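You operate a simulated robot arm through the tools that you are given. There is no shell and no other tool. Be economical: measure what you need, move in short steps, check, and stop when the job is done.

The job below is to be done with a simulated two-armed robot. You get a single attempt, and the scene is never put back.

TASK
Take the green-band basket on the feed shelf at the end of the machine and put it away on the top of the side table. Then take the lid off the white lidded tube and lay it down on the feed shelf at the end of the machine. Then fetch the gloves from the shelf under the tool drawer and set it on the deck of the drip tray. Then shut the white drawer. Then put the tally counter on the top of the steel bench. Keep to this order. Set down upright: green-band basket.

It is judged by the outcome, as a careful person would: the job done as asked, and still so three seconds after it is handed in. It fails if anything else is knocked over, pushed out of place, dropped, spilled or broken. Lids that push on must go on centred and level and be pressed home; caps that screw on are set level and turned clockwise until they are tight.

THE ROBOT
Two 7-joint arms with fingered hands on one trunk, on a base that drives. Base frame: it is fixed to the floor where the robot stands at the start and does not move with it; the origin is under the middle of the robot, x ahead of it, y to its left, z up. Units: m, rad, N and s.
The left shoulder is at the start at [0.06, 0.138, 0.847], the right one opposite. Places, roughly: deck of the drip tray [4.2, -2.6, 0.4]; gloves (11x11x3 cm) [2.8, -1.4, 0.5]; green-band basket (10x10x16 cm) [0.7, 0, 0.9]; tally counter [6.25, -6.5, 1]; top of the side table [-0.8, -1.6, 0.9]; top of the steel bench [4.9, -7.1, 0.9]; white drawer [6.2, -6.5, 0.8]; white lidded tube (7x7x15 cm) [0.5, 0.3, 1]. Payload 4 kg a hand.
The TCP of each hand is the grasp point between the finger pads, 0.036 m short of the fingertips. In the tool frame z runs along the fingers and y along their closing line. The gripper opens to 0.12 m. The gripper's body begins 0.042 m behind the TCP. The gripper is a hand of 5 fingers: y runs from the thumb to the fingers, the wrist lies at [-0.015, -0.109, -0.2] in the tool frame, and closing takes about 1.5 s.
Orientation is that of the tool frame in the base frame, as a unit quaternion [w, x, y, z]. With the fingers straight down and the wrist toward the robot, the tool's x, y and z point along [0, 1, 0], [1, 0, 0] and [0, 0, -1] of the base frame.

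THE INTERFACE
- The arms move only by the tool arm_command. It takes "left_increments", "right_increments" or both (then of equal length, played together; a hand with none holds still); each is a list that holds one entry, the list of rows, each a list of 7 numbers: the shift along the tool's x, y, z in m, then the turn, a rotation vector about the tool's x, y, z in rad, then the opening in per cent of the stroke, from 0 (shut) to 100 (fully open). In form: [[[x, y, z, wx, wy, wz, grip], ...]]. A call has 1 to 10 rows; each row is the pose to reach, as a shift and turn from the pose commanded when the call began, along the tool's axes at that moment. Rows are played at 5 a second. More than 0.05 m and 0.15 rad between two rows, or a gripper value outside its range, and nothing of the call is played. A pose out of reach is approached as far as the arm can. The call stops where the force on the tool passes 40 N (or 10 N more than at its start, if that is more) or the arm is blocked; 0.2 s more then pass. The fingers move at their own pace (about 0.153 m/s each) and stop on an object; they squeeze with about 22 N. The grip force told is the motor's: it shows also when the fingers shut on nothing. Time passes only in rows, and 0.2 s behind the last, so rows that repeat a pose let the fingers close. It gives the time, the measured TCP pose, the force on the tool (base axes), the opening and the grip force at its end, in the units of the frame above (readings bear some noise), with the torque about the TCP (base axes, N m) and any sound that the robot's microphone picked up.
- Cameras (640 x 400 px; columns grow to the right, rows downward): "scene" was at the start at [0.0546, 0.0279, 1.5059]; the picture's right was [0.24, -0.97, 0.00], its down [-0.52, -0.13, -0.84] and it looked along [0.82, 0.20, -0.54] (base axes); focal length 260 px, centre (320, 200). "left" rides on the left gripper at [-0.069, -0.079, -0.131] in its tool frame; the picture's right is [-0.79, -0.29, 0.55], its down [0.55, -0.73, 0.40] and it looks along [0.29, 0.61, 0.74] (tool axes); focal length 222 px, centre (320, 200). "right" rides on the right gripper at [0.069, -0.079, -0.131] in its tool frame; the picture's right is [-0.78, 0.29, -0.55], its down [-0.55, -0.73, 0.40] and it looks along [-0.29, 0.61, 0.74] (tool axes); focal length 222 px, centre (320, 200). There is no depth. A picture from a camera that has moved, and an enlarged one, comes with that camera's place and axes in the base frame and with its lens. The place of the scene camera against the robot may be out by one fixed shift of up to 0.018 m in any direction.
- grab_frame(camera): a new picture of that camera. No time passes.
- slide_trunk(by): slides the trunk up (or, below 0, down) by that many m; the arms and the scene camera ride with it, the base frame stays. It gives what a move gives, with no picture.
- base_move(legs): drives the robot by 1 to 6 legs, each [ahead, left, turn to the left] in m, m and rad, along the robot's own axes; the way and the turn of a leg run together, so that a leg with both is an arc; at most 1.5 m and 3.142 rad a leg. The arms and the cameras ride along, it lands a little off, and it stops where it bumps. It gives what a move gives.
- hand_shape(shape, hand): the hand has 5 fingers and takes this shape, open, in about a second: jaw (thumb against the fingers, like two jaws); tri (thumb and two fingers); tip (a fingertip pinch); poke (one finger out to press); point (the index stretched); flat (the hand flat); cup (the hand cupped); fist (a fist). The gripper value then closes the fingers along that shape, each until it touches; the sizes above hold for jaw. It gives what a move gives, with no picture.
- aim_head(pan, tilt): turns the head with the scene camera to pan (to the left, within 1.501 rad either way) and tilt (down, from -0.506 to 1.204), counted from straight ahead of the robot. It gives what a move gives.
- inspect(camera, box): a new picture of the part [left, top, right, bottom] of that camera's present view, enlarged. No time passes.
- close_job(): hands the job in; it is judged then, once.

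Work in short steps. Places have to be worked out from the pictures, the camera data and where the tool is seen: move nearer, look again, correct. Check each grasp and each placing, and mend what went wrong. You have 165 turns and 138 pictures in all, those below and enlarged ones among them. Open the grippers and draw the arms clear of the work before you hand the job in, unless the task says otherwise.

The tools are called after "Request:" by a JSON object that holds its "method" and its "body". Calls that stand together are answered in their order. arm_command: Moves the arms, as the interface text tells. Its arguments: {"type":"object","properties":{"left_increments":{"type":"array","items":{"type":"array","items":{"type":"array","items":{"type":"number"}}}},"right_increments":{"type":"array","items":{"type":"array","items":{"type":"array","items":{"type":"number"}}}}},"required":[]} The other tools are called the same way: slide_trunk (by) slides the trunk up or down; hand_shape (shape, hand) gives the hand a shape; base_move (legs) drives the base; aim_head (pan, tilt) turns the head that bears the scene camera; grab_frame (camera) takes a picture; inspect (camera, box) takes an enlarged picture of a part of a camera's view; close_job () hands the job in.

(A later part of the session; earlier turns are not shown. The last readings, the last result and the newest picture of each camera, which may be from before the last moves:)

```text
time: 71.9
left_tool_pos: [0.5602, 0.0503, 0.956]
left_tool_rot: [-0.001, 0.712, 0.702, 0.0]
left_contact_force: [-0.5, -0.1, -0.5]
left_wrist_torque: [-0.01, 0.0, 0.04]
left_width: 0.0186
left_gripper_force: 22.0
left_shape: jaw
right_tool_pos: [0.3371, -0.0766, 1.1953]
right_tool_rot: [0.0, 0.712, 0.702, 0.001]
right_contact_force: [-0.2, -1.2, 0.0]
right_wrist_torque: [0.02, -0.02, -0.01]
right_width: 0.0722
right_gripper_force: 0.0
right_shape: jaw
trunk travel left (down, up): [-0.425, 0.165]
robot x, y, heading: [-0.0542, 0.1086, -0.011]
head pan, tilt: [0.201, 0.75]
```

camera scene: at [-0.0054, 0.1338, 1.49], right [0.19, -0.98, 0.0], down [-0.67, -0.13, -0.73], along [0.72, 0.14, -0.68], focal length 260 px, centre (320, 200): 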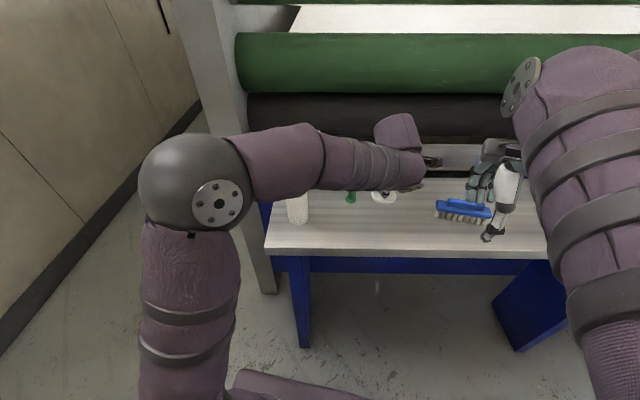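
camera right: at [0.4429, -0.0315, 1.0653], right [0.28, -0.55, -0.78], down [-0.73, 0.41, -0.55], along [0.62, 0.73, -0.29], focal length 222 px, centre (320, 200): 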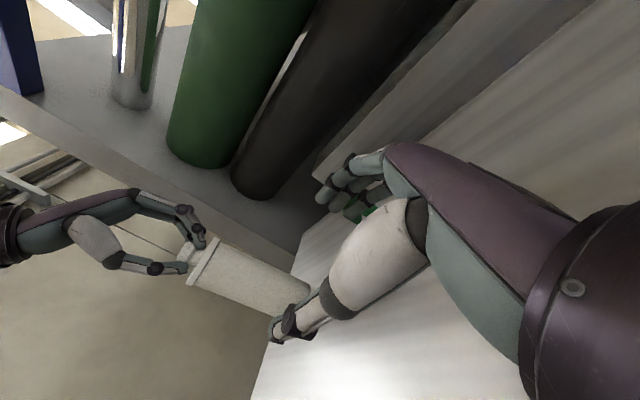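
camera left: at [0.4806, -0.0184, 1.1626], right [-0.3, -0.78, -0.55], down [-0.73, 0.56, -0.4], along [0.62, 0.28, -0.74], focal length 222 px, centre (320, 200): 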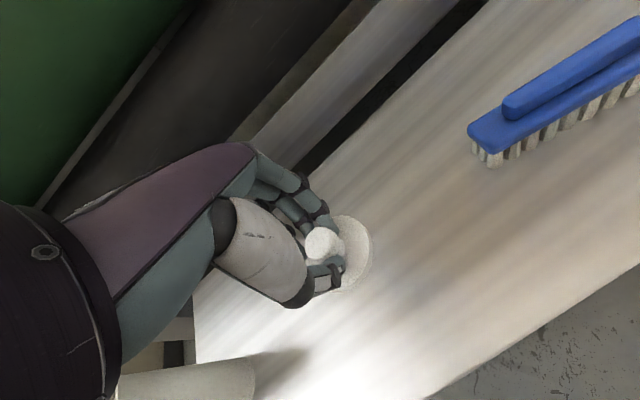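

No contact yet; that was noise. I'll continue in small steps.

Request:
{"method": "arm_command", "body": {"left_increments": [[[0, 0, 0.003, 0, 0, 0, 0], [0, 0, 0.006, 0, 0, 0, 0], [0, 0, 0.009, 0, 0, 0, 0], [0, 0, 0.009, 0, 0, 0, 0]]]}}

Request:
{"method": "inspect", "body": {"camera": "left", "box": [220, 160, 460, 320]}}

```text
time: 72.9
left_tool_pos: [0.5602, 0.0495, 0.9473]
left_tool_rot: [0.0, 0.712, 0.703, 0.0]
left_contact_force: [0.3, 0.3, -0.1]
left_wrist_torque: [0.0, 0.01, -0.02]
left_width: 0.019
left_gripper_force: 22.3
left_shape: jaw
right_tool_pos: [0.3369, -0.0753, 1.1963]
right_tool_rot: [0.0, 0.712, 0.702, 0.0]
right_contact_force: [0.7, 0.7, 0.1]
right_wrist_torque: [-0.02, 0.04, -0.02]
right_width: 0.0722
right_gripper_force: 0.1
right_shape: jaw
trunk travel left (down, up): [-0.425, 0.165]
robot x, y, heading: [-0.0578, 0.1123, -0.01]
head pan, tilt: [0.201, 0.75]
```

```text
2.50 times, centred on (340, 240) of left
camera zoom: at [0.4804, -0.019, 1.0784], right [-0.3, -0.78, -0.55], down [-0.73, 0.56, -0.4], along [0.62, 0.28, -0.74], focal length 555 px, centre (270, 100)
```

zoom: 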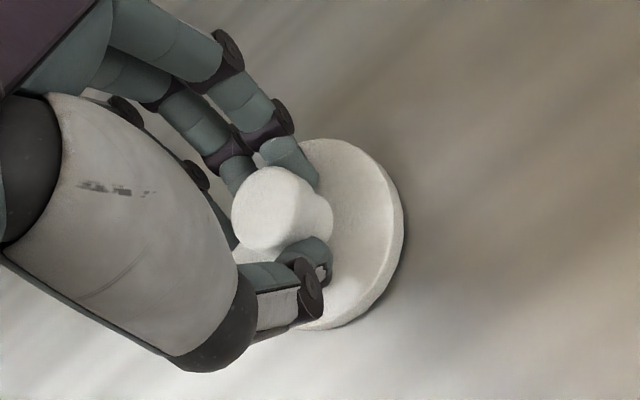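

The shadow gap is shrinking. I'll go another 9 mm in 2–3 mm steps.

Request:
{"method": "arm_command", "body": {"left_increments": [[[0, 0, 0.002, 0, 0, 0, 0], [0, 0, 0.004, 0, 0, 0, 0], [0, 0, 0.006, 0, 0, 0, 0], [0, 0, 0.008, 0, 0, 0, 0], [0, 0, 0.008, 0, 0, 0, 0]]]}}

Request:
{"method": "inspect", "body": {"camera": "left", "box": [220, 160, 460, 320]}}

```text
time: 74.1
left_tool_pos: [0.5601, 0.0497, 0.9438]
left_tool_rot: [0.005, 0.712, 0.702, 0.001]
left_contact_force: [1.4, 1.3, 36.8]
left_wrist_torque: [-0.09, -0.32, 0.05]
left_width: 0.0211
left_gripper_force: 22.1
left_shape: jaw
right_tool_pos: [0.3346, -0.0747, 1.1964]
right_tool_rot: [0.001, 0.711, 0.703, 0.0]
right_contact_force: [0.1, 0.1, -0.1]
right_wrist_torque: [0.0, -0.01, -0.01]
right_width: 0.0722
right_gripper_force: 0.1
right_shape: jaw
trunk travel left (down, up): [-0.425, 0.165]
robot x, y, heading: [-0.0533, 0.1092, -0.013]
head pan, tilt: [0.201, 0.75]
```

```text
2.50 times, centred on (340, 240) of left
camera zoom: at [0.4794, -0.0186, 1.075], right [-0.3, -0.78, -0.55], down [-0.72, 0.56, -0.41], along [0.62, 0.27, -0.73], focal length 555 px, centre (270, 100)
```

zoom: 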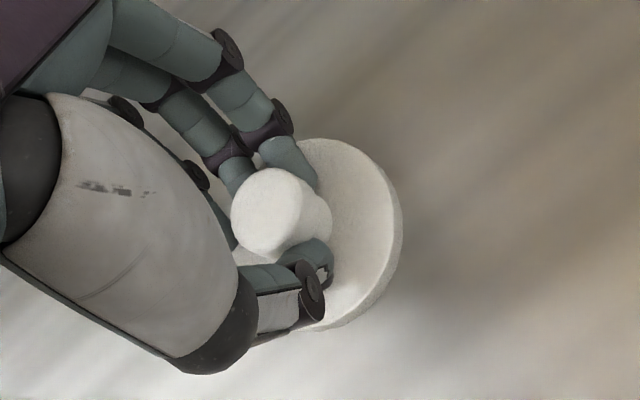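

The lid is firmly on the shelf. I'll ease up 3 mm, open, then rise clear.

Request:
{"method": "arm_command", "body": {"left_increments": [[[0, 0, -0.004, 0, 0, 0, 0], [0, 0, -0.004, 0, 0, 0, 25], [0, 0, -0.004, 0, 0, 0, 50], [0, 0, -0.004, 0, 0, 0, 60], [0, 0, -0.004, 0, 0, 0, 60], [0, 0, -0.04, 0, 0, 0, 60], [0, 0, -0.085, 0, 0, 0, 60], [0, 0, -0.13, 0, 0, 0, 60], [0, 0, -0.175, 0, 0, 0, 60]]]}}

Request:
{"method": "grab_frame", "body": {"camera": "left"}}

```text
time: 76.1
left_tool_pos: [0.5606, 0.0513, 1.1136]
left_tool_rot: [-0.001, 0.712, 0.702, -0.001]
left_contact_force: [0.3, 0.9, 0.4]
left_wrist_torque: [0.02, -0.02, 0.01]
left_width: 0.0715
left_gripper_force: 0.0
left_shape: jaw
right_tool_pos: [0.3357, -0.075, 1.1954]
right_tool_rot: [0.0, 0.712, 0.702, 0.0]
right_contact_force: [0.1, 0.8, -1.0]
right_wrist_torque: [0.06, -0.01, -0.03]
right_width: 0.0721
right_gripper_force: 0.0
right_shape: jaw
trunk travel left (down, up): [-0.425, 0.165]
robot x, y, heading: [-0.0526, 0.1139, -0.016]
head pan, tilt: [0.201, 0.75]
```

```text
69 pictures are left
camera left: at [0.481, -0.0182, 1.2459], right [-0.3, -0.78, -0.55], down [-0.73, 0.56, -0.4], along [0.61, 0.28, -0.74], focal length 222 px, centre (320, 200)
```

left: 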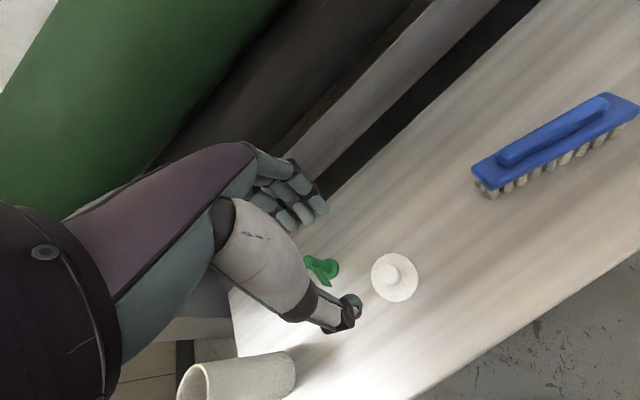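

The lid lies flat, and the tube and peg are undisturbed. I'll raise the left hand and tuck it back.

Request:
{"method": "arm_command", "body": {"left_increments": [[[0, 0, -0.045, 0, 0, 0, 60], [0, 0, -0.09, 0, 0, 0, 60], [0, 0, -0.135, 0, 0, 0, 60], [0.03, -0.03, -0.16, 0, 0, 0, 60], [0.06, -0.065, -0.16, 0, 0, 0, 60], [0.09, -0.1, -0.16, 0, 0, 0, 60], [0.12, -0.135, -0.16, 0, 0, 0, 60], [0.15, -0.17, -0.16, 0, 0, 0, 60], [0.18, -0.205, -0.16, 0, 0, 0, 60], [0.21, -0.24, -0.16, 0, 0, 0, 60]]]}}

Request:
{"method": "base_move", "body": {"legs": [[-0.2, 0, 0], [0, 0, -1.56]]}}

Request:
{"method": "aim_head", "body": {"pan": 0.35, "tilt": 0.35}}

Request:
{"method": "grab_frame", "body": {"camera": "scene"}}

```text
time: 78.3
left_tool_pos: [0.3235, 0.2669, 1.2731]
left_tool_rot: [0.001, 0.712, 0.702, 0.0]
left_contact_force: [0.4, 0.7, 0.1]
left_wrist_torque: [-0.01, -0.03, 0.02]
left_width: 0.0721
left_gripper_force: 0.1
left_shape: jaw
right_tool_pos: [0.3349, -0.0752, 1.1979]
right_tool_rot: [-0.001, 0.712, 0.702, 0.0]
right_contact_force: [-0.5, 0.4, 0.5]
right_wrist_torque: [-0.01, 0.0, -0.01]
right_width: 0.072
right_gripper_force: 0.2
right_shape: jaw
trunk travel left (down, up): [-0.425, 0.165]
robot x, y, heading: [-0.0535, 0.1116, -0.016]
head pan, tilt: [0.201, 0.75]
```

```text
time: 83.7
left_tool_pos: [-0.0974, -0.2649, 1.2739]
left_tool_rot: [0.0, 1.0, -0.003, 0.0]
left_contact_force: [0.6, 0.3, -0.1]
left_wrist_torque: [-0.02, -0.01, 0.0]
left_width: 0.0716
left_gripper_force: 0.1
left_shape: jaw
right_tool_pos: [-0.4378, -0.2781, 1.1954]
right_tool_rot: [0.0, 1.0, -0.002, 0.0]
right_contact_force: [0.3, -0.2, 0.1]
right_wrist_torque: [0.0, 0.01, -0.02]
right_width: 0.0721
right_gripper_force: 0.0
right_shape: jaw
trunk travel left (down, up): [-0.425, 0.165]
robot x, y, heading: [-0.2555, 0.1118, -1.574]
head pan, tilt: [0.201, 0.75]
```

```text
time: 84.6
left_tool_pos: [-0.0992, -0.2634, 1.2734]
left_tool_rot: [0.0, 1.0, -0.002, 0.0]
left_contact_force: [0.0, -0.9, 0.0]
left_wrist_torque: [0.02, -0.01, 0.02]
left_width: 0.0719
left_gripper_force: 0.0
left_shape: jaw
right_tool_pos: [-0.4388, -0.2787, 1.1954]
right_tool_rot: [0.0, 1.0, -0.003, 0.0]
right_contact_force: [-0.3, -0.2, 0.1]
right_wrist_torque: [0.0, 0.01, -0.01]
right_width: 0.0722
right_gripper_force: 0.1
right_shape: jaw
trunk travel left (down, up): [-0.425, 0.165]
robot x, y, heading: [-0.2508, 0.1142, -1.577]
head pan, tilt: [0.351, 0.351]
```

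```text
68 pictures are left
camera scene: at [-0.225, 0.0632, 1.5255], right [-0.94, -0.34, 0.0], down [-0.12, 0.32, -0.94], along [0.32, -0.88, -0.34], focal length 260 px, centre (320, 200)
```

scene: 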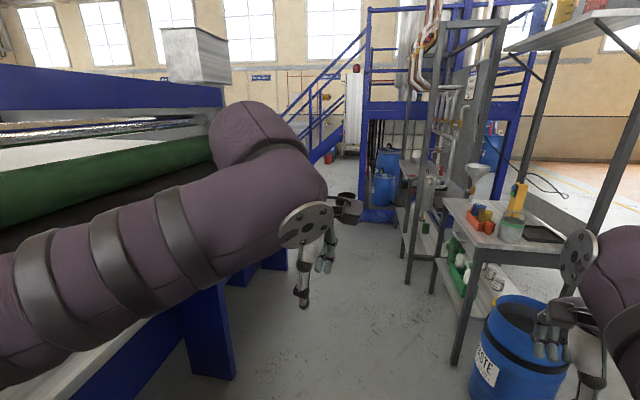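

I'll drive down the corridor between the machine and the side table, then look left.

Request:
{"method": "base_move", "body": {"legs": [[0.3, 0.25, 0], [1.0, 0, 0]]}}

Request:
{"method": "aim_head", "body": {"pan": 0.8, "tilt": 0.3}}

Request:
{"method": "grab_frame", "body": {"camera": "scene"}}

```text
time: 91.8
left_tool_pos: [0.1484, -1.5618, 1.2742]
left_tool_rot: [0.0, 1.0, -0.001, 0.0]
left_contact_force: [-1.0, -0.3, 0.2]
left_wrist_torque: [0.0, 0.02, 0.04]
left_width: 0.0718
left_gripper_force: 0.1
left_shape: jaw
right_tool_pos: [-0.1907, -1.5769, 1.1956]
right_tool_rot: [0.0, 1.0, -0.001, 0.001]
right_contact_force: [-0.3, 0.6, 0.7]
right_wrist_torque: [-0.01, 0.01, 0.01]
right_width: 0.0723
right_gripper_force: 0.0
right_shape: jaw
trunk travel left (down, up): [-0.425, 0.165]
robot x, y, heading: [-0.0111, -1.1834, -1.573]
head pan, tilt: [0.351, 0.351]
```

```text
time: 92.7
left_tool_pos: [0.1486, -1.5625, 1.2738]
left_tool_rot: [0.0, 1.0, -0.001, -0.001]
left_contact_force: [0.0, 0.4, -0.2]
left_wrist_torque: [0.0, -0.02, -0.02]
left_width: 0.0718
left_gripper_force: 0.1
left_shape: jaw
right_tool_pos: [-0.1924, -1.5767, 1.195]
right_tool_rot: [0.0, 1.0, -0.001, -0.001]
right_contact_force: [-0.4, 0.9, 0.7]
right_wrist_torque: [0.01, -0.03, 0.0]
right_width: 0.0722
right_gripper_force: 0.1
right_shape: jaw
trunk travel left (down, up): [-0.425, 0.165]
robot x, y, heading: [-0.0094, -1.1831, -1.573]
head pan, tilt: [0.799, 0.3]
```

```text
67 pictures are left
camera scene: at [0.0557, -1.2133, 1.5303], right [-0.7, -0.72, 0.0], down [-0.21, 0.21, -0.96], along [0.68, -0.67, -0.3], focal length 260 px, centre (320, 200)
```

scene: 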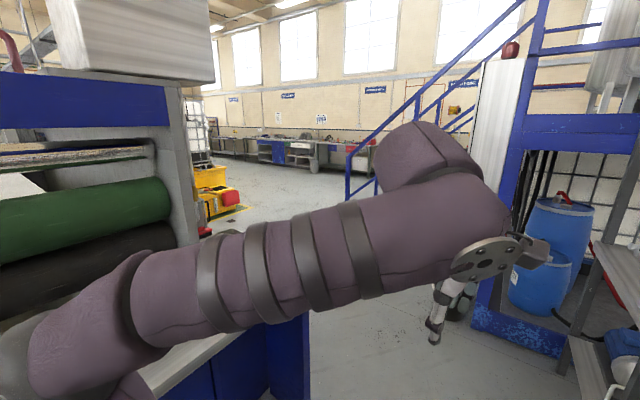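

The left arm blocks this view; facing along +x should clear it. I'll go on past the machine's end and turn left.

Request:
{"method": "base_move", "body": {"legs": [[0.6, 0.07, 0], [0.6, 0, 0], [0, 0, 1.2]]}}

Request:
{"method": "aim_head", "body": {"pan": 0.0, "tilt": 0.35}}

Request:
{"method": "grab_frame", "body": {"camera": "scene"}}

```text
time: 98.3
left_tool_pos: [0.1827, -2.5885, 1.2682]
left_tool_rot: [-0.004, 0.998, -0.068, -0.008]
left_contact_force: [-0.6, 0.2, -0.9]
left_wrist_torque: [0.07, -0.06, -0.03]
left_width: 0.0723
left_gripper_force: 0.0
left_shape: jaw
right_tool_pos: [-0.1592, -2.5556, 1.1932]
right_tool_rot: [-0.005, 0.997, -0.071, -0.007]
right_contact_force: [-1.0, 0.6, -0.3]
right_wrist_torque: [-0.01, -0.04, 0.0]
right_width: 0.0718
right_gripper_force: 0.1
right_shape: jaw
trunk travel left (down, up): [-0.425, 0.165]
robot x, y, heading: [0.0672, -2.1756, -1.71]
head pan, tilt: [0.799, 0.3]
stopped in leg 2: the robot was blocked; the commanded pose is now the measured one
```

```text
time: 99.4
left_tool_pos: [0.1826, -2.586, 1.2688]
left_tool_rot: [-0.003, 0.998, -0.068, -0.008]
left_contact_force: [0.4, 0.7, -0.6]
left_wrist_torque: [-0.07, 0.05, 0.0]
left_width: 0.0721
left_gripper_force: 0.0
left_shape: jaw
right_tool_pos: [-0.1596, -2.5556, 1.1943]
right_tool_rot: [-0.003, 0.998, -0.069, -0.006]
right_contact_force: [1.2, -0.3, 0.1]
right_wrist_torque: [0.02, -0.01, -0.02]
right_width: 0.072
right_gripper_force: 0.1
right_shape: jaw
trunk travel left (down, up): [-0.425, 0.165]
robot x, y, heading: [0.0626, -2.177, -1.711]
head pan, tilt: [0.0, 0.351]
```

```text
66 pictures are left
camera scene: at [0.0734, -2.2299, 1.5258], right [-0.99, 0.14, 0.01], down [0.03, 0.34, -0.94], along [-0.13, -0.93, -0.34], focal length 260 px, centre (320, 200)
```

scene: 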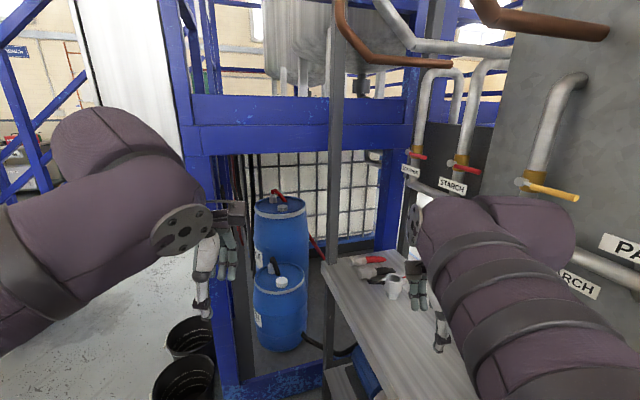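

Blocked in leg 2. I'll look down to see what was touched before moving off.

Request:
{"method": "aim_head", "body": {"pan": -0.5, "tilt": 1.1}}

Request:
{"method": "grab_frame", "body": {"camera": "scene"}}

Request:
{"method": "aim_head", "body": {"pan": 0.9, "tilt": 1.1}}

Request:
{"method": "grab_frame", "body": {"camera": "scene"}}

```text
time: 100.5
left_tool_pos: [0.1838, -2.5851, 1.2694]
left_tool_rot: [-0.002, 0.998, -0.067, -0.009]
left_contact_force: [-1.0, -0.1, 0.3]
left_wrist_torque: [0.01, 0.0, 0.0]
left_width: 0.0723
left_gripper_force: 0.0
left_shape: jaw
right_tool_pos: [-0.1579, -2.5555, 1.1944]
right_tool_rot: [-0.002, 0.998, -0.068, -0.007]
right_contact_force: [-0.1, 0.0, -0.3]
right_wrist_torque: [-0.04, -0.02, 0.0]
right_width: 0.0721
right_gripper_force: 0.0
right_shape: jaw
trunk travel left (down, up): [-0.425, 0.165]
robot x, y, heading: [0.0662, -2.1809, -1.704]
head pan, tilt: [-0.499, 1.1]
```

```text
65 pictures are left
camera scene: at [0.0477, -2.1875, 1.4647], right [-0.81, 0.59, 0.01], down [0.52, 0.71, -0.47], along [-0.28, -0.37, -0.88], focal length 260 px, centre (320, 200)
```

scene: 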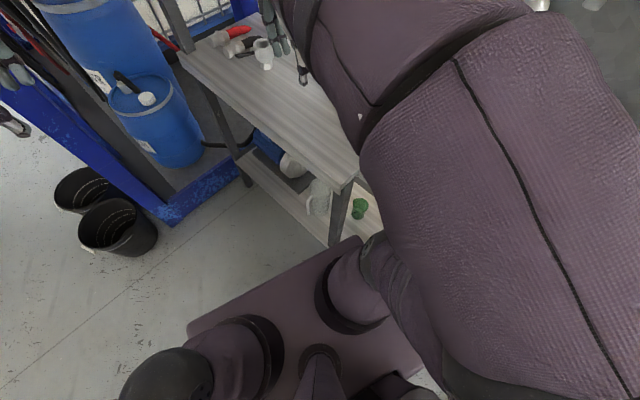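

```text
time: 102.1
left_tool_pos: [0.1844, -2.5854, 1.2689]
left_tool_rot: [-0.001, 0.998, -0.067, -0.007]
left_contact_force: [-0.2, 0.4, 1.1]
left_wrist_torque: [-0.01, -0.01, -0.03]
left_width: 0.0721
left_gripper_force: 0.1
left_shape: jaw
right_tool_pos: [-0.1582, -2.5543, 1.1953]
right_tool_rot: [-0.004, 0.998, -0.069, -0.006]
right_contact_force: [1.3, 0.9, -0.1]
right_wrist_torque: [0.02, 0.01, 0.02]
right_width: 0.0722
right_gripper_force: 0.1
right_shape: jaw
trunk travel left (down, up): [-0.425, 0.165]
robot x, y, heading: [0.0617, -2.1817, -1.712]
head pan, tilt: [0.901, 1.1]
```

```text
64 pictures are left
camera scene: at [0.1286, -2.1818, 1.4636], right [-0.72, -0.69, 0.02], down [-0.62, 0.64, -0.45], along [0.3, -0.33, -0.89], focal length 260 px, centre (320, 200)
```

scene: 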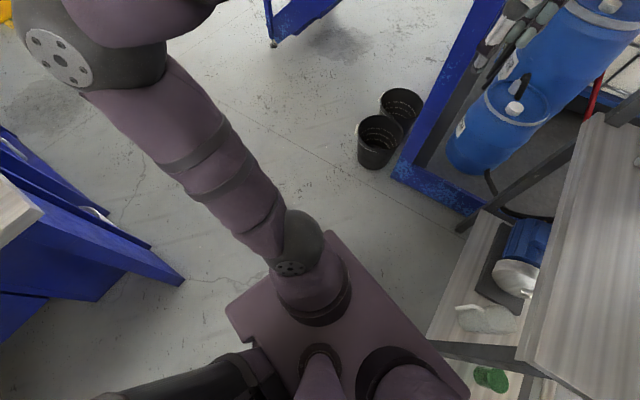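

The base's front-right corner is against the rack's leg; the items stayed standing. I'll back off slightly, sidestep left, continue, and then turn.

Request:
{"method": "base_move", "body": {"legs": [[-0.06, 0, 0], [0, 0.12, 0.13], [0.2, 0.05, 0], [0.1, 0.2, 0], [0, 0, 1.58]]}}

Request:
{"method": "aim_head", "body": {"pan": 0.0, "tilt": 0.35}}

Request:
{"method": "grab_frame", "body": {"camera": "scene"}}

```text
time: 110.2
left_tool_pos: [0.8335, -2.267, 1.2679]
left_tool_rot: [-0.003, 0.703, 0.711, -0.004]
left_contact_force: [0.7, 0.2, 0.5]
left_wrist_torque: [-0.02, -0.05, 0.0]
left_width: 0.0721
left_gripper_force: 0.0
left_shape: jaw
right_tool_pos: [0.8509, -2.6084, 1.1891]
right_tool_rot: [-0.005, 0.705, 0.709, -0.004]
right_contact_force: [0.0, -0.2, 0.8]
right_wrist_torque: [0.01, -0.01, 0.0]
right_width: 0.0722
right_gripper_force: 0.0
right_shape: jaw
trunk travel left (down, up): [-0.425, 0.165]
robot x, y, heading: [0.4386, -2.4288, 0.013]
head pan, tilt: [0.901, 1.1]
```

```text
time: 111.4
left_tool_pos: [0.834, -2.2675, 1.2689]
left_tool_rot: [-0.004, 0.703, 0.711, -0.004]
left_contact_force: [0.5, 0.2, -0.2]
left_wrist_torque: [0.05, -0.01, 0.0]
left_width: 0.0718
left_gripper_force: 0.1
left_shape: jaw
right_tool_pos: [0.8517, -2.6077, 1.1894]
right_tool_rot: [-0.005, 0.705, 0.71, -0.005]
right_contact_force: [-0.3, 0.0, 0.2]
right_wrist_torque: [-0.02, 0.03, 0.03]
right_width: 0.0721
right_gripper_force: 0.1
right_shape: jaw
trunk travel left (down, up): [-0.425, 0.165]
robot x, y, heading: [0.4428, -2.4248, 0.013]
head pan, tilt: [0.0, 0.351]
```

```text
63 pictures are left
camera scene: at [0.5021, -2.4225, 1.5255], right [0.01, -1.0, 0.0], down [-0.34, 0.0, -0.94], along [0.94, 0.01, -0.34], focal length 260 px, centre (320, 200)
```

scene: 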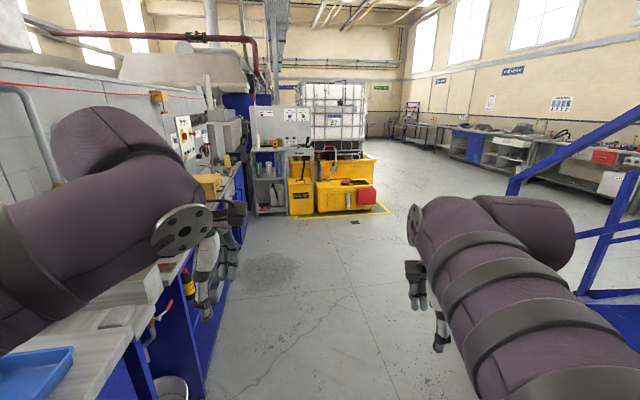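

The aisle ahead is clear. The yellow drip tray is straight ahead and the machine's side runs along my left, so I'll drive on and look left for the gloves.

Request:
{"method": "base_move", "body": {"legs": [[1.4, 0, -0.013], [0.6, 0, 0], [0, 0, 1.2]]}}

Request:
{"method": "aim_head", "body": {"pan": 0.0, "tilt": 0.5}}

Request:
{"method": "grab_frame", "body": {"camera": "scene"}}

```text
time: 124.4
left_tool_pos: [2.4416, -2.0189, 1.2696]
left_tool_rot: [0.0, 0.191, 0.982, -0.006]
left_contact_force: [-0.1, -0.2, 0.0]
left_wrist_torque: [-0.01, -0.03, -0.02]
left_width: 0.0722
left_gripper_force: 0.1
left_shape: jaw
right_tool_pos: [2.763, -2.134, 1.1885]
right_tool_rot: [-0.001, 0.194, 0.981, -0.007]
right_contact_force: [-0.4, 0.4, -0.5]
right_wrist_torque: [0.03, 0.0, -0.01]
right_width: 0.0721
right_gripper_force: 0.2
right_shape: jaw
trunk travel left (down, up): [-0.425, 0.165]
robot x, y, heading: [2.4413, -2.446, 1.183]
head pan, tilt: [0.0, 0.351]
```

```text
time: 125.1
left_tool_pos: [2.4408, -2.0183, 1.268]
left_tool_rot: [-0.001, 0.191, 0.982, -0.006]
left_contact_force: [0.0, -0.6, 0.1]
left_wrist_torque: [-0.01, 0.0, 0.0]
left_width: 0.0724
left_gripper_force: 0.0
left_shape: jaw
right_tool_pos: [2.7626, -2.1336, 1.1884]
right_tool_rot: [-0.001, 0.193, 0.981, -0.006]
right_contact_force: [-0.7, 0.4, -1.0]
right_wrist_torque: [-0.01, -0.03, 0.01]
right_width: 0.0721
right_gripper_force: 0.0
right_shape: jaw
trunk travel left (down, up): [-0.425, 0.165]
robot x, y, heading: [2.4398, -2.4451, 1.186]
head pan, tilt: [0.0, 0.499]
```

```text
62 pictures are left
camera scene: at [2.4596, -2.3809, 1.512], right [0.93, -0.38, 0.0], down [-0.18, -0.44, -0.88], along [0.33, 0.81, -0.48], focal length 260 px, centre (320, 200)
```

scene: 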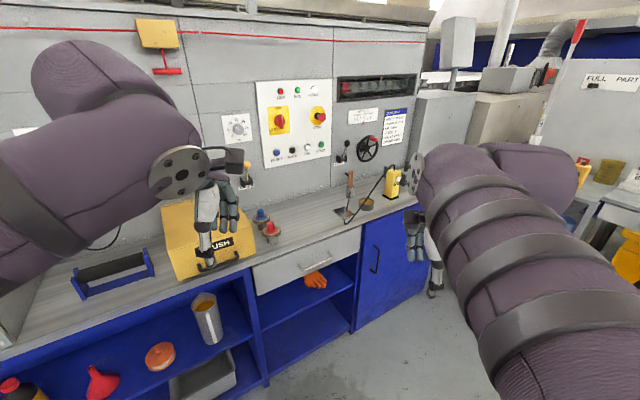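

The orange gloves are on the blue shelf below the drawer, near (2.80, -1.46). I'll zoom in on them.

Request:
{"method": "inspect", "body": {"camera": "scene", "box": [230, 220, 390, 340]}}

```text
3.33 times, centred on (310, 280) of scene
camera zoom: at [2.4596, -2.3809, 1.512], right [0.93, -0.38, 0.0], down [-0.18, -0.44, -0.88], along [0.33, 0.81, -0.48], focal length 867 px, centre (353, -67)
```

zoom: 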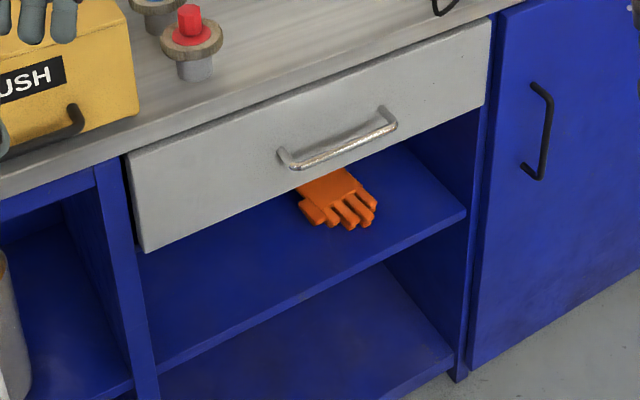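

From the geometry, the shelf is at z ≈ 0.48, the drawer's underside at ≈ 0.70 and the bench front at y ≈ -1.63. I need a low, forward-pointing hand, so I'll square up to the bench and lower the trunk.

Request:
{"method": "base_move", "body": {"legs": [[0, 0, 0.385], [0.1, -0.16, 0]]}}

Request:
{"method": "slide_trunk", "body": {"by": -0.34}}

Request:
{"method": "arm_command", "body": {"right_increments": [[[-0.01, 0, 0, -0.0626, 0.0626, 0.1085, 60], [-0.02, 0, 0, -0.1252, 0.1252, 0.217, 60], [-0.03, 0, 0, -0.1878, 0.1878, 0.3255, 60], [-0.04, 0, 0, -0.2504, 0.2504, 0.434, 60], [-0.05, 0, 0, -0.313, 0.313, 0.5425, 60], [-0.06, 0, 0, -0.3756, 0.3756, 0.651, 60], [-0.06, 0, 0, -0.4382, 0.4382, 0.7595, 60], [-0.06, 0, 0, -0.5008, 0.5008, 0.868, 60], [-0.06, 0, 0, -0.5634, 0.5634, 0.9765, 60], [-0.06, 0, 0, -0.626, 0.626, 1.085, 60]]]}}

Request:
{"method": "grab_frame", "body": {"camera": "scene"}}

```text
time: 127.8
left_tool_pos: [2.4445, -1.948, 1.2677]
left_tool_rot: [0.001, 0.002, 1.0, -0.005]
left_contact_force: [0.0, 0.6, 0.0]
left_wrist_torque: [0.0, 0.01, 0.01]
left_width: 0.072
left_gripper_force: 0.0
left_shape: jaw
right_tool_pos: [2.7845, -1.9346, 1.1891]
right_tool_rot: [0.0, 0.004, 1.0, -0.007]
right_contact_force: [0.4, 0.2, 0.3]
right_wrist_torque: [-0.02, 0.04, 0.0]
right_width: 0.0721
right_gripper_force: 0.1
right_shape: jaw
trunk travel left (down, up): [-0.425, 0.165]
robot x, y, heading: [2.5967, -2.3457, 1.569]
head pan, tilt: [0.0, 0.499]
```

```text
time: 131.1
left_tool_pos: [2.443, -1.9486, 0.9285]
left_tool_rot: [0.001, 0.003, 1.0, -0.005]
left_contact_force: [-0.5, 0.0, -0.4]
left_wrist_torque: [0.02, 0.01, 0.01]
left_width: 0.072
left_gripper_force: 0.0
left_shape: jaw
right_tool_pos: [2.7854, -1.9358, 0.848]
right_tool_rot: [0.0, 0.004, 1.0, -0.007]
right_contact_force: [-0.4, 0.1, 0.7]
right_wrist_torque: [0.0, 0.06, -0.01]
right_width: 0.0722
right_gripper_force: 0.1
right_shape: jaw
trunk travel left (down, up): [-0.085, 0.505]
robot x, y, heading: [2.604, -2.3426, 1.571]
head pan, tilt: [0.0, 0.499]
```

```text
time: 132.2
left_tool_pos: [2.4442, -1.9456, 0.9263]
left_tool_rot: [0.0, 0.002, 1.0, -0.007]
left_contact_force: [-0.1, 0.4, -0.3]
left_wrist_torque: [0.01, 0.01, 0.05]
left_width: 0.072
left_gripper_force: 0.1
left_shape: jaw
right_tool_pos: [2.8063, -1.9241, 0.8337]
right_tool_rot: [-0.208, 0.182, 0.957, 0.088]
right_contact_force: [0.8, -1.0, 0.7]
right_wrist_torque: [0.03, 0.02, 0.0]
right_width: 0.0722
right_gripper_force: 0.0
right_shape: jaw
trunk travel left (down, up): [-0.085, 0.505]
robot x, y, heading: [2.6028, -2.3452, 1.568]
head pan, tilt: [0.0, 0.499]
stopped in row 5 (right hand): the arm was blocked; the commanded pose is now the measured one
```

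```text
60 pictures are left
camera scene: at [2.599, -2.2726, 1.1712], right [1.0, -0.01, 0.0], down [0.0, -0.48, -0.88], along [0.0, 0.88, -0.48], focal length 260 px, centre (320, 200)
```

scene: 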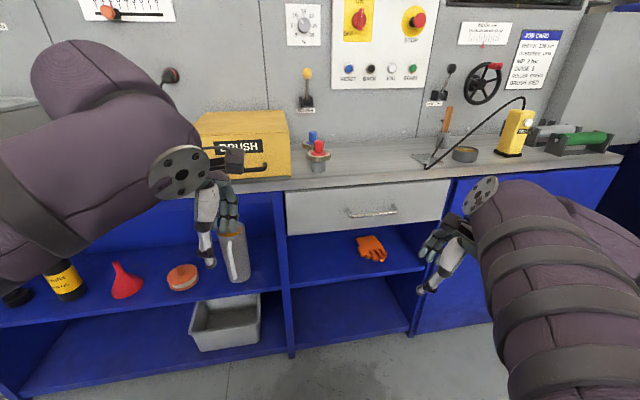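

The arm was blocked because the wrist is too near the shoulder. I'll push the hand forward 0.18 m first, then turn it to point 45° left of ahead and 30° down, since the robot can come in at an angle.

Request:
{"method": "arm_command", "body": {"right_increments": [[[0.014, 0.041, 0.011, 0, 0, 0, 60], [0.028, 0.082, 0.022, 0, 0, 0, 60], [0.042, 0.123, 0.033, 0, 0, 0, 60], [0.056, 0.165, 0.044, 0, 0, 0, 60], [0.056, 0.165, 0.044, -0.04, 0.115, 0.0706, 60], [0.056, 0.165, 0.044, -0.08, 0.23, 0.141, 60], [0.056, 0.165, 0.044, -0.12, 0.345, 0.212, 60], [0.056, 0.165, 0.044, -0.16, 0.46, 0.282, 60], [0.056, 0.165, 0.044, -0.2, 0.575, 0.353, 60]]]}}

```text
time: 134.2
left_tool_pos: [2.4434, -1.9482, 0.9277]
left_tool_rot: [0.0, 0.003, 1.0, -0.005]
left_contact_force: [-0.3, 0.4, -0.4]
left_wrist_torque: [0.03, -0.03, 0.0]
left_width: 0.0719
left_gripper_force: 0.0
left_shape: jaw
right_tool_pos: [2.8041, -1.747, 0.8361]
right_tool_rot: [-0.461, 0.331, 0.8, 0.194]
right_contact_force: [0.1, 0.4, -0.2]
right_wrist_torque: [0.01, 0.01, -0.02]
right_width: 0.072
right_gripper_force: 0.0
right_shape: jaw
trunk travel left (down, up): [-0.085, 0.505]
robot x, y, heading: [2.5971, -2.3403, 1.562]
head pan, tilt: [0.0, 0.499]
```

That worked. I'll try yawing the hand further toward straight ahead.

Request:
{"method": "arm_command", "body": {"right_increments": [[[0, 0, 0, -0.12, 0, 0.07, 60], [0, 0, 0, -0.24, 0, 0.139, 60], [0, 0, 0, -0.36, 0, 0.208, 60], [0, 0, 0, -0.48, 0, 0.277, 60], [0, 0, 0, -0.6, 0, 0.346, 60]]]}}

Request:
{"method": "grab_frame", "body": {"camera": "scene"}}

Request:
{"method": "grab_frame", "body": {"camera": "right"}}

```text
time: 135.4
left_tool_pos: [2.443, -1.9482, 0.9287]
left_tool_rot: [0.0, 0.003, 1.0, -0.006]
left_contact_force: [-0.1, 0.0, -0.3]
left_wrist_torque: [-0.02, 0.04, -0.02]
left_width: 0.0721
left_gripper_force: 0.1
left_shape: jaw
right_tool_pos: [2.8042, -1.7473, 0.8369]
right_tool_rot: [-0.369, 0.583, 0.639, 0.34]
right_contact_force: [-0.6, -0.2, 0.5]
right_wrist_torque: [-0.01, 0.0, 0.03]
right_width: 0.0722
right_gripper_force: 0.1
right_shape: jaw
trunk travel left (down, up): [-0.085, 0.505]
robot x, y, heading: [2.6009, -2.3415, 1.566]
head pan, tilt: [0.0, 0.499]
```

```text
59 pictures are left
camera scene: at [2.5976, -2.2766, 1.172], right [1.0, -0.01, 0.0], down [0.0, -0.48, -0.88], along [0.01, 0.88, -0.48], focal length 260 px, centre (320, 200)
```

scene: 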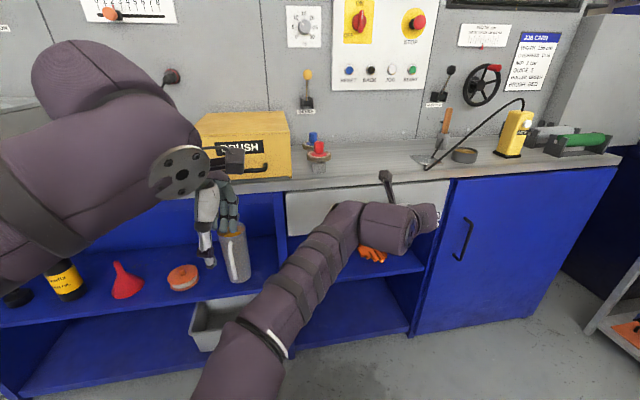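

```text
58 pictures are left
camera right: at [2.7325, -1.8339, 0.9619], right [0.37, -0.84, -0.41], down [-0.73, 0.01, -0.68], along [0.57, 0.55, -0.61], focal length 222 px, centre (320, 200)
```

right: 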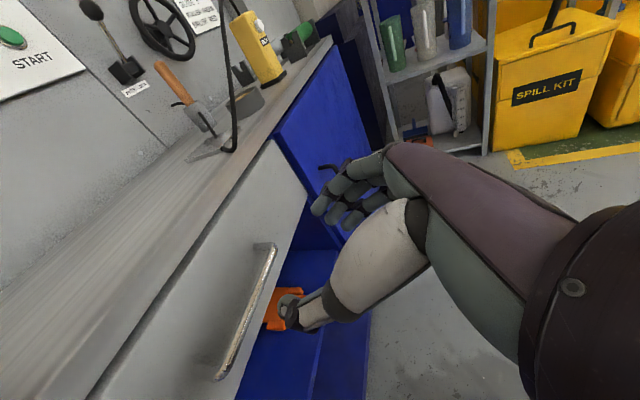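

The hand now points nearly straight ahead. The drawer's front is at y ≈ -1.58 with its underside at z ≈ 0.72, and the shelf is at ≈ 0.48. I'll lower the hand in front of the opening with more pitch, open it wide, and look.

Request:
{"method": "arm_command", "body": {"right_increments": [[[-0.035, 0, 0.026, 0, -0.13, 0, 100], [-0.07, 0, 0.052, 0, -0.26, 0, 100], [-0.105, 0, 0.078, 0, -0.26, 0, 100], [-0.14, 0, 0.105, 0, -0.26, 0, 100], [-0.175, -0.002, 0.131, 0, -0.26, 0, 100]]]}}

Request:
{"method": "grab_frame", "body": {"camera": "right"}}

Request:
{"method": "inspect", "body": {"camera": "scene", "box": [270, 180, 470, 320]}}

```text
time: 136.6
left_tool_pos: [2.4439, -1.9488, 0.9278]
left_tool_rot: [0.0, 0.002, 1.0, -0.005]
left_contact_force: [-0.5, -0.8, -0.1]
left_wrist_torque: [0.0, -0.04, -0.02]
left_width: 0.0722
left_gripper_force: 0.0
left_shape: jaw
right_tool_pos: [2.8015, -1.7219, 0.6186]
right_tool_rot: [-0.283, 0.621, 0.682, 0.261]
right_contact_force: [0.5, -0.2, 0.9]
right_wrist_torque: [-0.01, 0.0, -0.04]
right_width: 0.1199
right_gripper_force: 0.0
right_shape: jaw
trunk travel left (down, up): [-0.085, 0.505]
robot x, y, heading: [2.5982, -2.3447, 1.561]
head pan, tilt: [0.0, 0.499]
```

```text
57 pictures are left
camera right: at [2.7257, -1.7735, 0.761], right [0.38, -0.91, -0.17], down [-0.72, -0.17, -0.67], along [0.58, 0.38, -0.72], focal length 222 px, centre (320, 200)
```

right: 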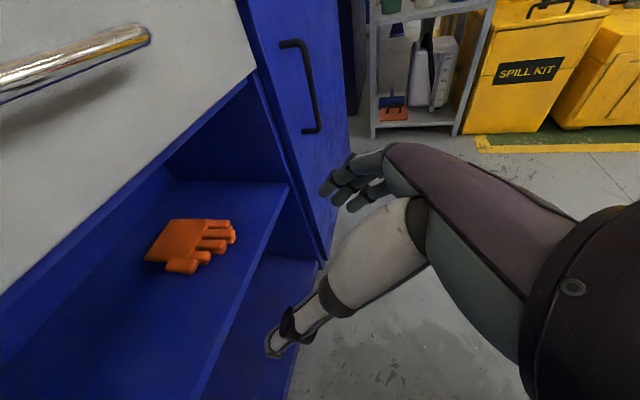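

```text
2.86 times, centred on (370, 250) of scene
camera zoom: at [2.5973, -2.2766, 1.172], right [1.0, -0.01, 0.0], down [0.0, -0.48, -0.88], along [0.01, 0.88, -0.48], focal length 743 px, centre (177, 57)
```

zoom: 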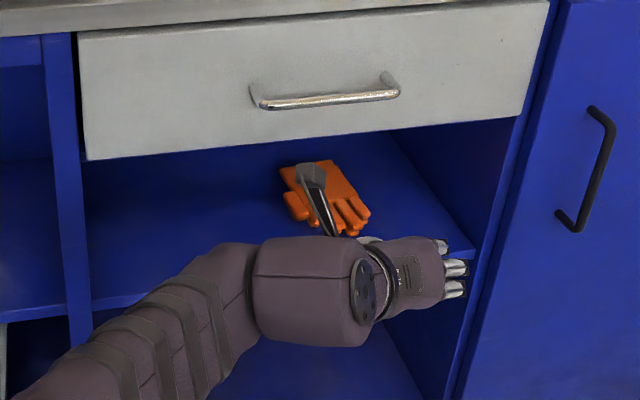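

The glove is clear in view: the palm is about 7.5 cm wide, centred near (2.80, -1.45), with its axis ~14° off. I'll yaw the hand to match, lower to z ≈ 0.56, then drive 0.17 m closer.

Request:
{"method": "arm_command", "body": {"right_increments": [[[-0.0215, 0.002, 0.021, 0.057, 0, -0.056, 100], [-0.0429, 0.004, 0.0418, 0.114, 0, -0.112, 100], [-0.0429, 0.004, 0.0418, 0.114, 0, -0.112, 100]]]}}

Request:
{"method": "base_move", "body": {"legs": [[0.17, 0, 0]]}}

Request:
{"method": "grab_frame", "body": {"camera": "right"}}

Request:
{"method": "inspect", "body": {"camera": "scene", "box": [270, 180, 470, 320]}}

```text
time: 137.4
left_tool_pos: [2.4432, -1.948, 0.9283]
left_tool_rot: [0.001, 0.003, 1.0, -0.005]
left_contact_force: [0.2, 0.0, 0.2]
left_wrist_torque: [0.01, 0.01, -0.02]
left_width: 0.072
left_gripper_force: 0.0
left_shape: jaw
right_tool_pos: [2.8041, -1.7211, 0.5599]
right_tool_rot: [-0.302, 0.564, 0.73, 0.237]
right_contact_force: [0.4, 0.3, -0.2]
right_wrist_torque: [-0.03, -0.03, 0.0]
right_width: 0.1197
right_gripper_force: 0.0
right_shape: jaw
trunk travel left (down, up): [-0.085, 0.505]
robot x, y, heading: [2.5984, -2.3454, 1.564]
head pan, tilt: [0.0, 0.499]
```

```text
time: 138.9
left_tool_pos: [2.4444, -1.7788, 0.9286]
left_tool_rot: [0.001, 0.004, 1.0, -0.005]
left_contact_force: [0.3, 1.0, 0.2]
left_wrist_torque: [0.03, -0.02, 0.02]
left_width: 0.0721
left_gripper_force: 0.1
left_shape: jaw
right_tool_pos: [2.8069, -1.5524, 0.5615]
right_tool_rot: [-0.302, 0.566, 0.73, 0.237]
right_contact_force: [0.3, 0.0, -0.1]
right_wrist_torque: [0.0, -0.02, 0.0]
right_width: 0.1197
right_gripper_force: 0.1
right_shape: jaw
trunk travel left (down, up): [-0.085, 0.505]
robot x, y, heading: [2.6036, -2.1716, 1.569]
head pan, tilt: [0.0, 0.499]
```

```text
55 pictures are left
camera right: at [2.7411, -1.6146, 0.7024], right [0.51, -0.84, -0.17], down [-0.68, -0.28, -0.67], along [0.52, 0.46, -0.72], focal length 222 px, centre (320, 200)
```

right: 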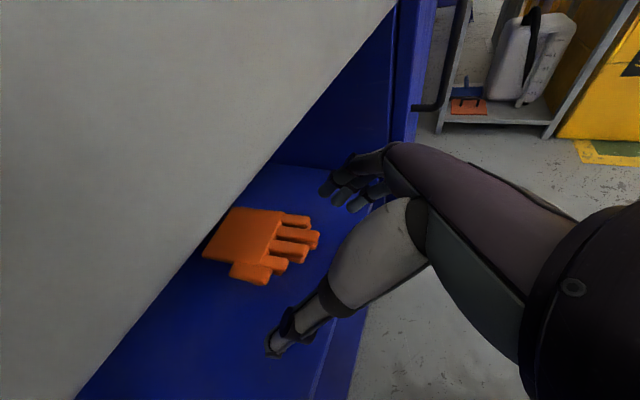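

```text
2.86 times, centred on (370, 250) of scene
camera zoom: at [2.5986, -2.1067, 1.1719], right [1.0, -0.01, 0.0], down [0.0, -0.48, -0.88], along [0.01, 0.88, -0.48], focal length 743 px, centre (177, 57)
```

zoom: 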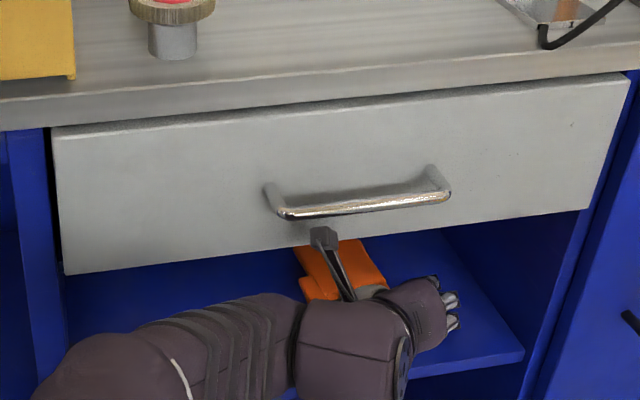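

The glove spans about 9 cm across my closing line and is centred 2.3 cm to the right of the hand. I'll shift right, lower to z ≈ 0.53, then slide in 7 cm around it.

Request:
{"method": "arm_command", "body": {"right_increments": [[[-0.011, 0.012, 0.011, 0, 0, 0, 100], [-0.022, 0.023, 0.022, 0, 0, 0, 100], [-0.009, 0.023, 0.035, 0, 0, 0, 100], [0.004, 0.023, 0.048, 0, 0, 0, 100], [0.017, 0.023, 0.061, 0, 0, 0, 100], [0.03, 0.023, 0.074, 0, 0, 0, 100]]]}}

Request:
{"method": "grab_frame", "body": {"camera": "right"}}

```text
time: 139.8
left_tool_pos: [2.4447, -1.7797, 0.9275]
left_tool_rot: [0.001, 0.003, 1.0, -0.005]
left_contact_force: [0.0, -0.1, 0.6]
left_wrist_torque: [0.05, 0.0, 0.02]
left_width: 0.0721
left_gripper_force: 0.0
left_shape: jaw
right_tool_pos: [2.8257, -1.5279, 0.5282]
right_tool_rot: [-0.303, 0.568, 0.728, 0.239]
right_contact_force: [-2.1, -9.4, 1.5]
right_wrist_torque: [1.3, -0.24, 0.59]
right_width: 0.1197
right_gripper_force: 0.1
right_shape: jaw
trunk travel left (down, up): [-0.085, 0.505]
robot x, y, heading: [2.6036, -2.1764, 1.562]
head pan, tilt: [0.0, 0.499]
stopped in row 4 (right hand): the force on the tool passed its limit (the readings are from after the stop); the commanded pose is now the measured one
```

```text
53 pictures are left
camera right: at [2.7592, -1.5901, 0.6704], right [0.51, -0.84, -0.17], down [-0.69, -0.28, -0.67], along [0.52, 0.46, -0.72], focal length 222 px, centre (320, 200)
```

right: 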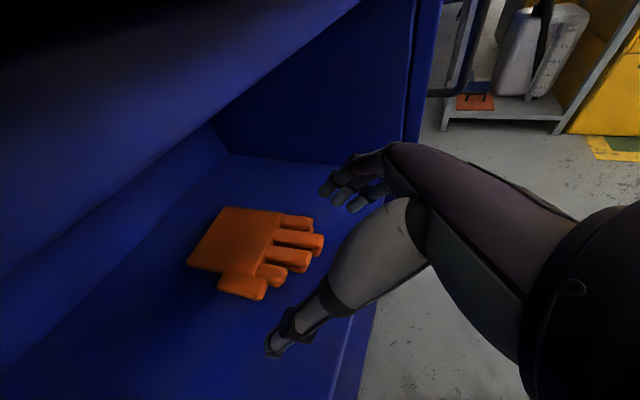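

The hand's camera box touched the drawer's lower front (torque arm ~14 cm up). Rather than force in, I'll close on the glove's finger ends here, draw it a few cm toward the edge, then regrip deeper.

Request:
{"method": "arm_command", "body": {"right_increments": [[[-0.002, 0, -0.002, 0, 0, 0, 80], [-0.002, 0, -0.002, 0, 0, 0, 50], [-0.002, 0, -0.002, 0, 0, 0, 20], [-0.002, 0, -0.002, 0, 0, 0, 0], [-0.002, 0, -0.002, 0, 0, 0, 0], [-0.002, 0, -0.002, 0, 0, 0, 0]]]}}

Request:
{"method": "inspect", "body": {"camera": "right", "box": [160, 140, 440, 370]}}

```text
time: 141.2
left_tool_pos: [2.4453, -1.7786, 0.9275]
left_tool_rot: [0.001, 0.003, 1.0, -0.006]
left_contact_force: [0.0, -0.6, 0.4]
left_wrist_torque: [0.01, -0.05, 0.02]
left_width: 0.0722
left_gripper_force: 0.1
left_shape: jaw
right_tool_pos: [2.8264, -1.5297, 0.5286]
right_tool_rot: [-0.303, 0.567, 0.728, 0.238]
right_contact_force: [-0.5, 0.2, 1.6]
right_wrist_torque: [-0.01, -0.03, 0.01]
right_width: 0.0
right_gripper_force: 22.1
right_shape: jaw
trunk travel left (down, up): [-0.085, 0.505]
robot x, y, heading: [2.6, -2.1761, 1.565]
head pan, tilt: [0.0, 0.499]
```

```text
1.74 times, centred on (300, 255) of right
camera zoom: at [2.7598, -1.592, 0.6701], right [0.51, -0.84, -0.17], down [-0.69, -0.28, -0.67], along [0.52, 0.46, -0.72], focal length 386 px, centre (355, 104)
```

zoom: 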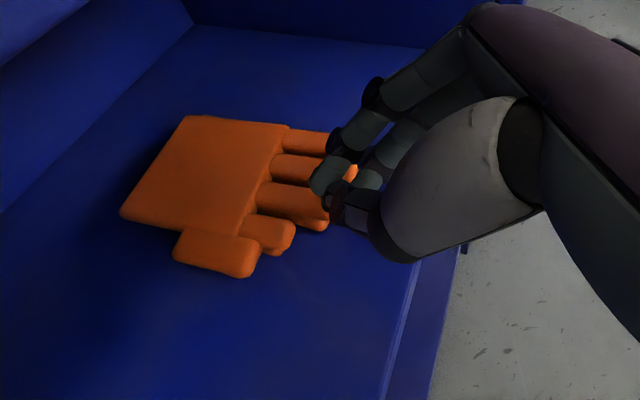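

The fingers shut just in front of the glove's tips. I'll back out 4 cm, open, flatten the pitch to ~20° so the camera box clears under the drawer, and look.

Request:
{"method": "arm_command", "body": {"right_increments": [[[-0.015, 0, -0.015, 0, 0, 0, 50], [-0.028, 0, -0.028, 0, 0, 0, 100], [-0.028, 0, -0.028, 0, 0.145, 0, 100], [-0.028, 0, -0.028, 0, 0.29, 0, 100], [-0.028, 0, -0.028, 0, 0.43, 0, 100], [-0.028, 0, -0.028, 0, 0.43, 0, 100]]]}}

Request:
{"method": "grab_frame", "body": {"camera": "right"}}

```text
time: 142.6
left_tool_pos: [2.4451, -1.7779, 0.9276]
left_tool_rot: [0.001, 0.003, 1.0, -0.006]
left_contact_force: [0.3, 0.1, -0.2]
left_wrist_torque: [0.0, 0.0, 0.04]
left_width: 0.0721
left_gripper_force: 0.2
left_shape: jaw
right_tool_pos: [2.8353, -1.5661, 0.5297]
right_tool_rot: [-0.451, 0.503, 0.646, 0.354]
right_contact_force: [-0.1, 0.7, -1.2]
right_wrist_torque: [0.0, -0.03, -0.02]
right_width: 0.1196
right_gripper_force: 0.0
right_shape: jaw
trunk travel left (down, up): [-0.085, 0.505]
robot x, y, heading: [2.5994, -2.1756, 1.567]
head pan, tilt: [0.0, 0.499]
```

```text
51 pictures are left
camera right: at [2.7831, -1.6839, 0.6391], right [0.47, -0.69, -0.55], down [-0.76, 0.0, -0.65], along [0.45, 0.73, -0.52], focal length 222 px, centre (320, 200)
```

right: 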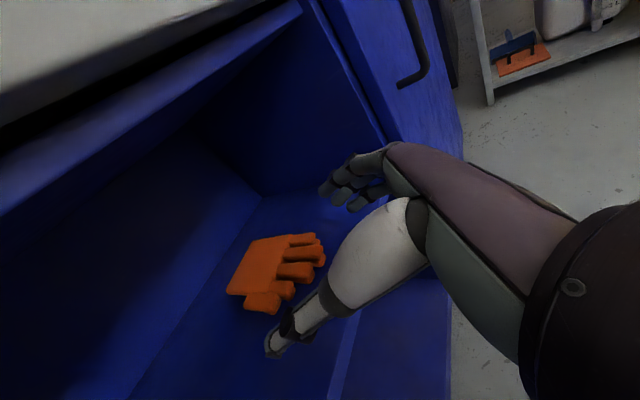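

The camera sits lower now and the glove is centred on my closing line. I'll slide in 10 cm in small steps, 1 cm lower.

Request:
{"method": "arm_command", "body": {"right_increments": [[[-0.005, 0, 0.018, 0, 0, 0, 100], [0.002, 0, 0.036, 0, 0, 0, 100], [0.009, 0, 0.055, 0, 0, 0, 100], [0.017, 0, 0.076, 0, 0, 0, 100], [0.0247, 0, 0.0972, 0, 0, 0, 100]]]}}

Request:
{"method": "grab_frame", "body": {"camera": "right"}}

```text
time: 143.8
left_tool_pos: [2.4455, -1.7785, 0.9272]
left_tool_rot: [0.001, 0.003, 1.0, -0.006]
left_contact_force: [-0.9, -0.1, 0.3]
left_wrist_torque: [0.0, -0.03, -0.01]
left_width: 0.0723
left_gripper_force: 0.1
left_shape: jaw
right_tool_pos: [2.8117, -1.4709, 0.5184]
right_tool_rot: [-0.449, 0.504, 0.647, 0.354]
right_contact_force: [-0.5, 0.4, 0.1]
right_wrist_torque: [0.01, 0.01, 0.01]
right_width: 0.1198
right_gripper_force: 0.1
right_shape: jaw
trunk travel left (down, up): [-0.085, 0.505]
robot x, y, heading: [2.6011, -2.1741, 1.563]
head pan, tilt: [0.0, 0.499]
```

```text
50 pictures are left
camera right: at [2.759, -1.5863, 0.629], right [0.47, -0.69, -0.55], down [-0.76, 0.0, -0.66], along [0.45, 0.72, -0.52], focal length 222 px, centre (320, 200)
```

right: 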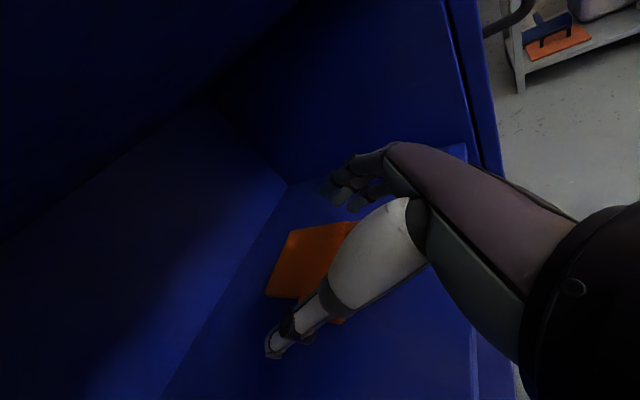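

I'm in around the glove with no contact. I'll lower 6 mm more and close.

Request:
{"method": "arm_command", "body": {"right_increments": [[[-0.0056, 0, 0.002, 0, 0, 0, 100], [-0.0056, 0, 0.002, 0, 0, 0, 80], [-0.0056, 0, 0.002, 0, 0, 0, 50], [-0.0056, 0, 0.002, 0, 0, 0, 20], [-0.0056, 0, 0.002, 0, 0, 0, 0], [-0.0056, 0, 0.002, 0, 0, 0, 0], [-0.0056, 0, 0.002, 0, 0, 0, 0]]]}}

Request:
{"method": "grab_frame", "body": {"camera": "right"}}

```text
time: 145.4
left_tool_pos: [2.4449, -1.7781, 0.9276]
left_tool_rot: [0.0, 0.003, 1.0, -0.005]
left_contact_force: [-0.8, -0.5, -0.2]
left_wrist_torque: [-0.01, 0.0, 0.02]
left_width: 0.0722
left_gripper_force: 0.1
left_shape: jaw
right_tool_pos: [2.8117, -1.4718, 0.5129]
right_tool_rot: [-0.451, 0.503, 0.647, 0.354]
right_contact_force: [0.6, 0.0, -0.4]
right_wrist_torque: [-0.02, 0.02, 0.02]
right_width: 0.0
right_gripper_force: 22.0
right_shape: jaw
trunk travel left (down, up): [-0.085, 0.505]
robot x, y, heading: [2.5998, -2.1761, 1.563]
head pan, tilt: [0.0, 0.499]
```

```text
49 pictures are left
camera right: at [2.759, -1.5869, 0.6229], right [0.47, -0.69, -0.55], down [-0.76, 0.0, -0.66], along [0.45, 0.72, -0.52], focal length 222 px, centre (320, 200)
```

right: 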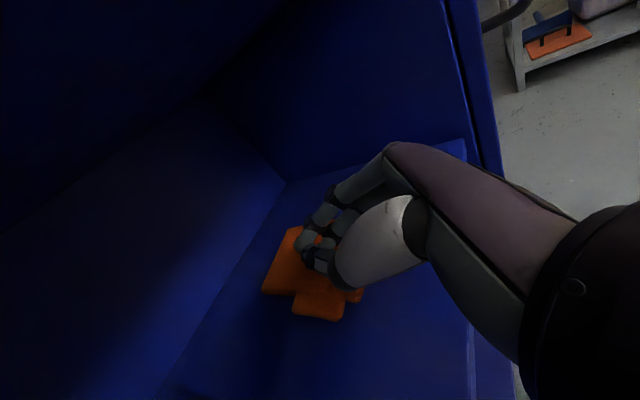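

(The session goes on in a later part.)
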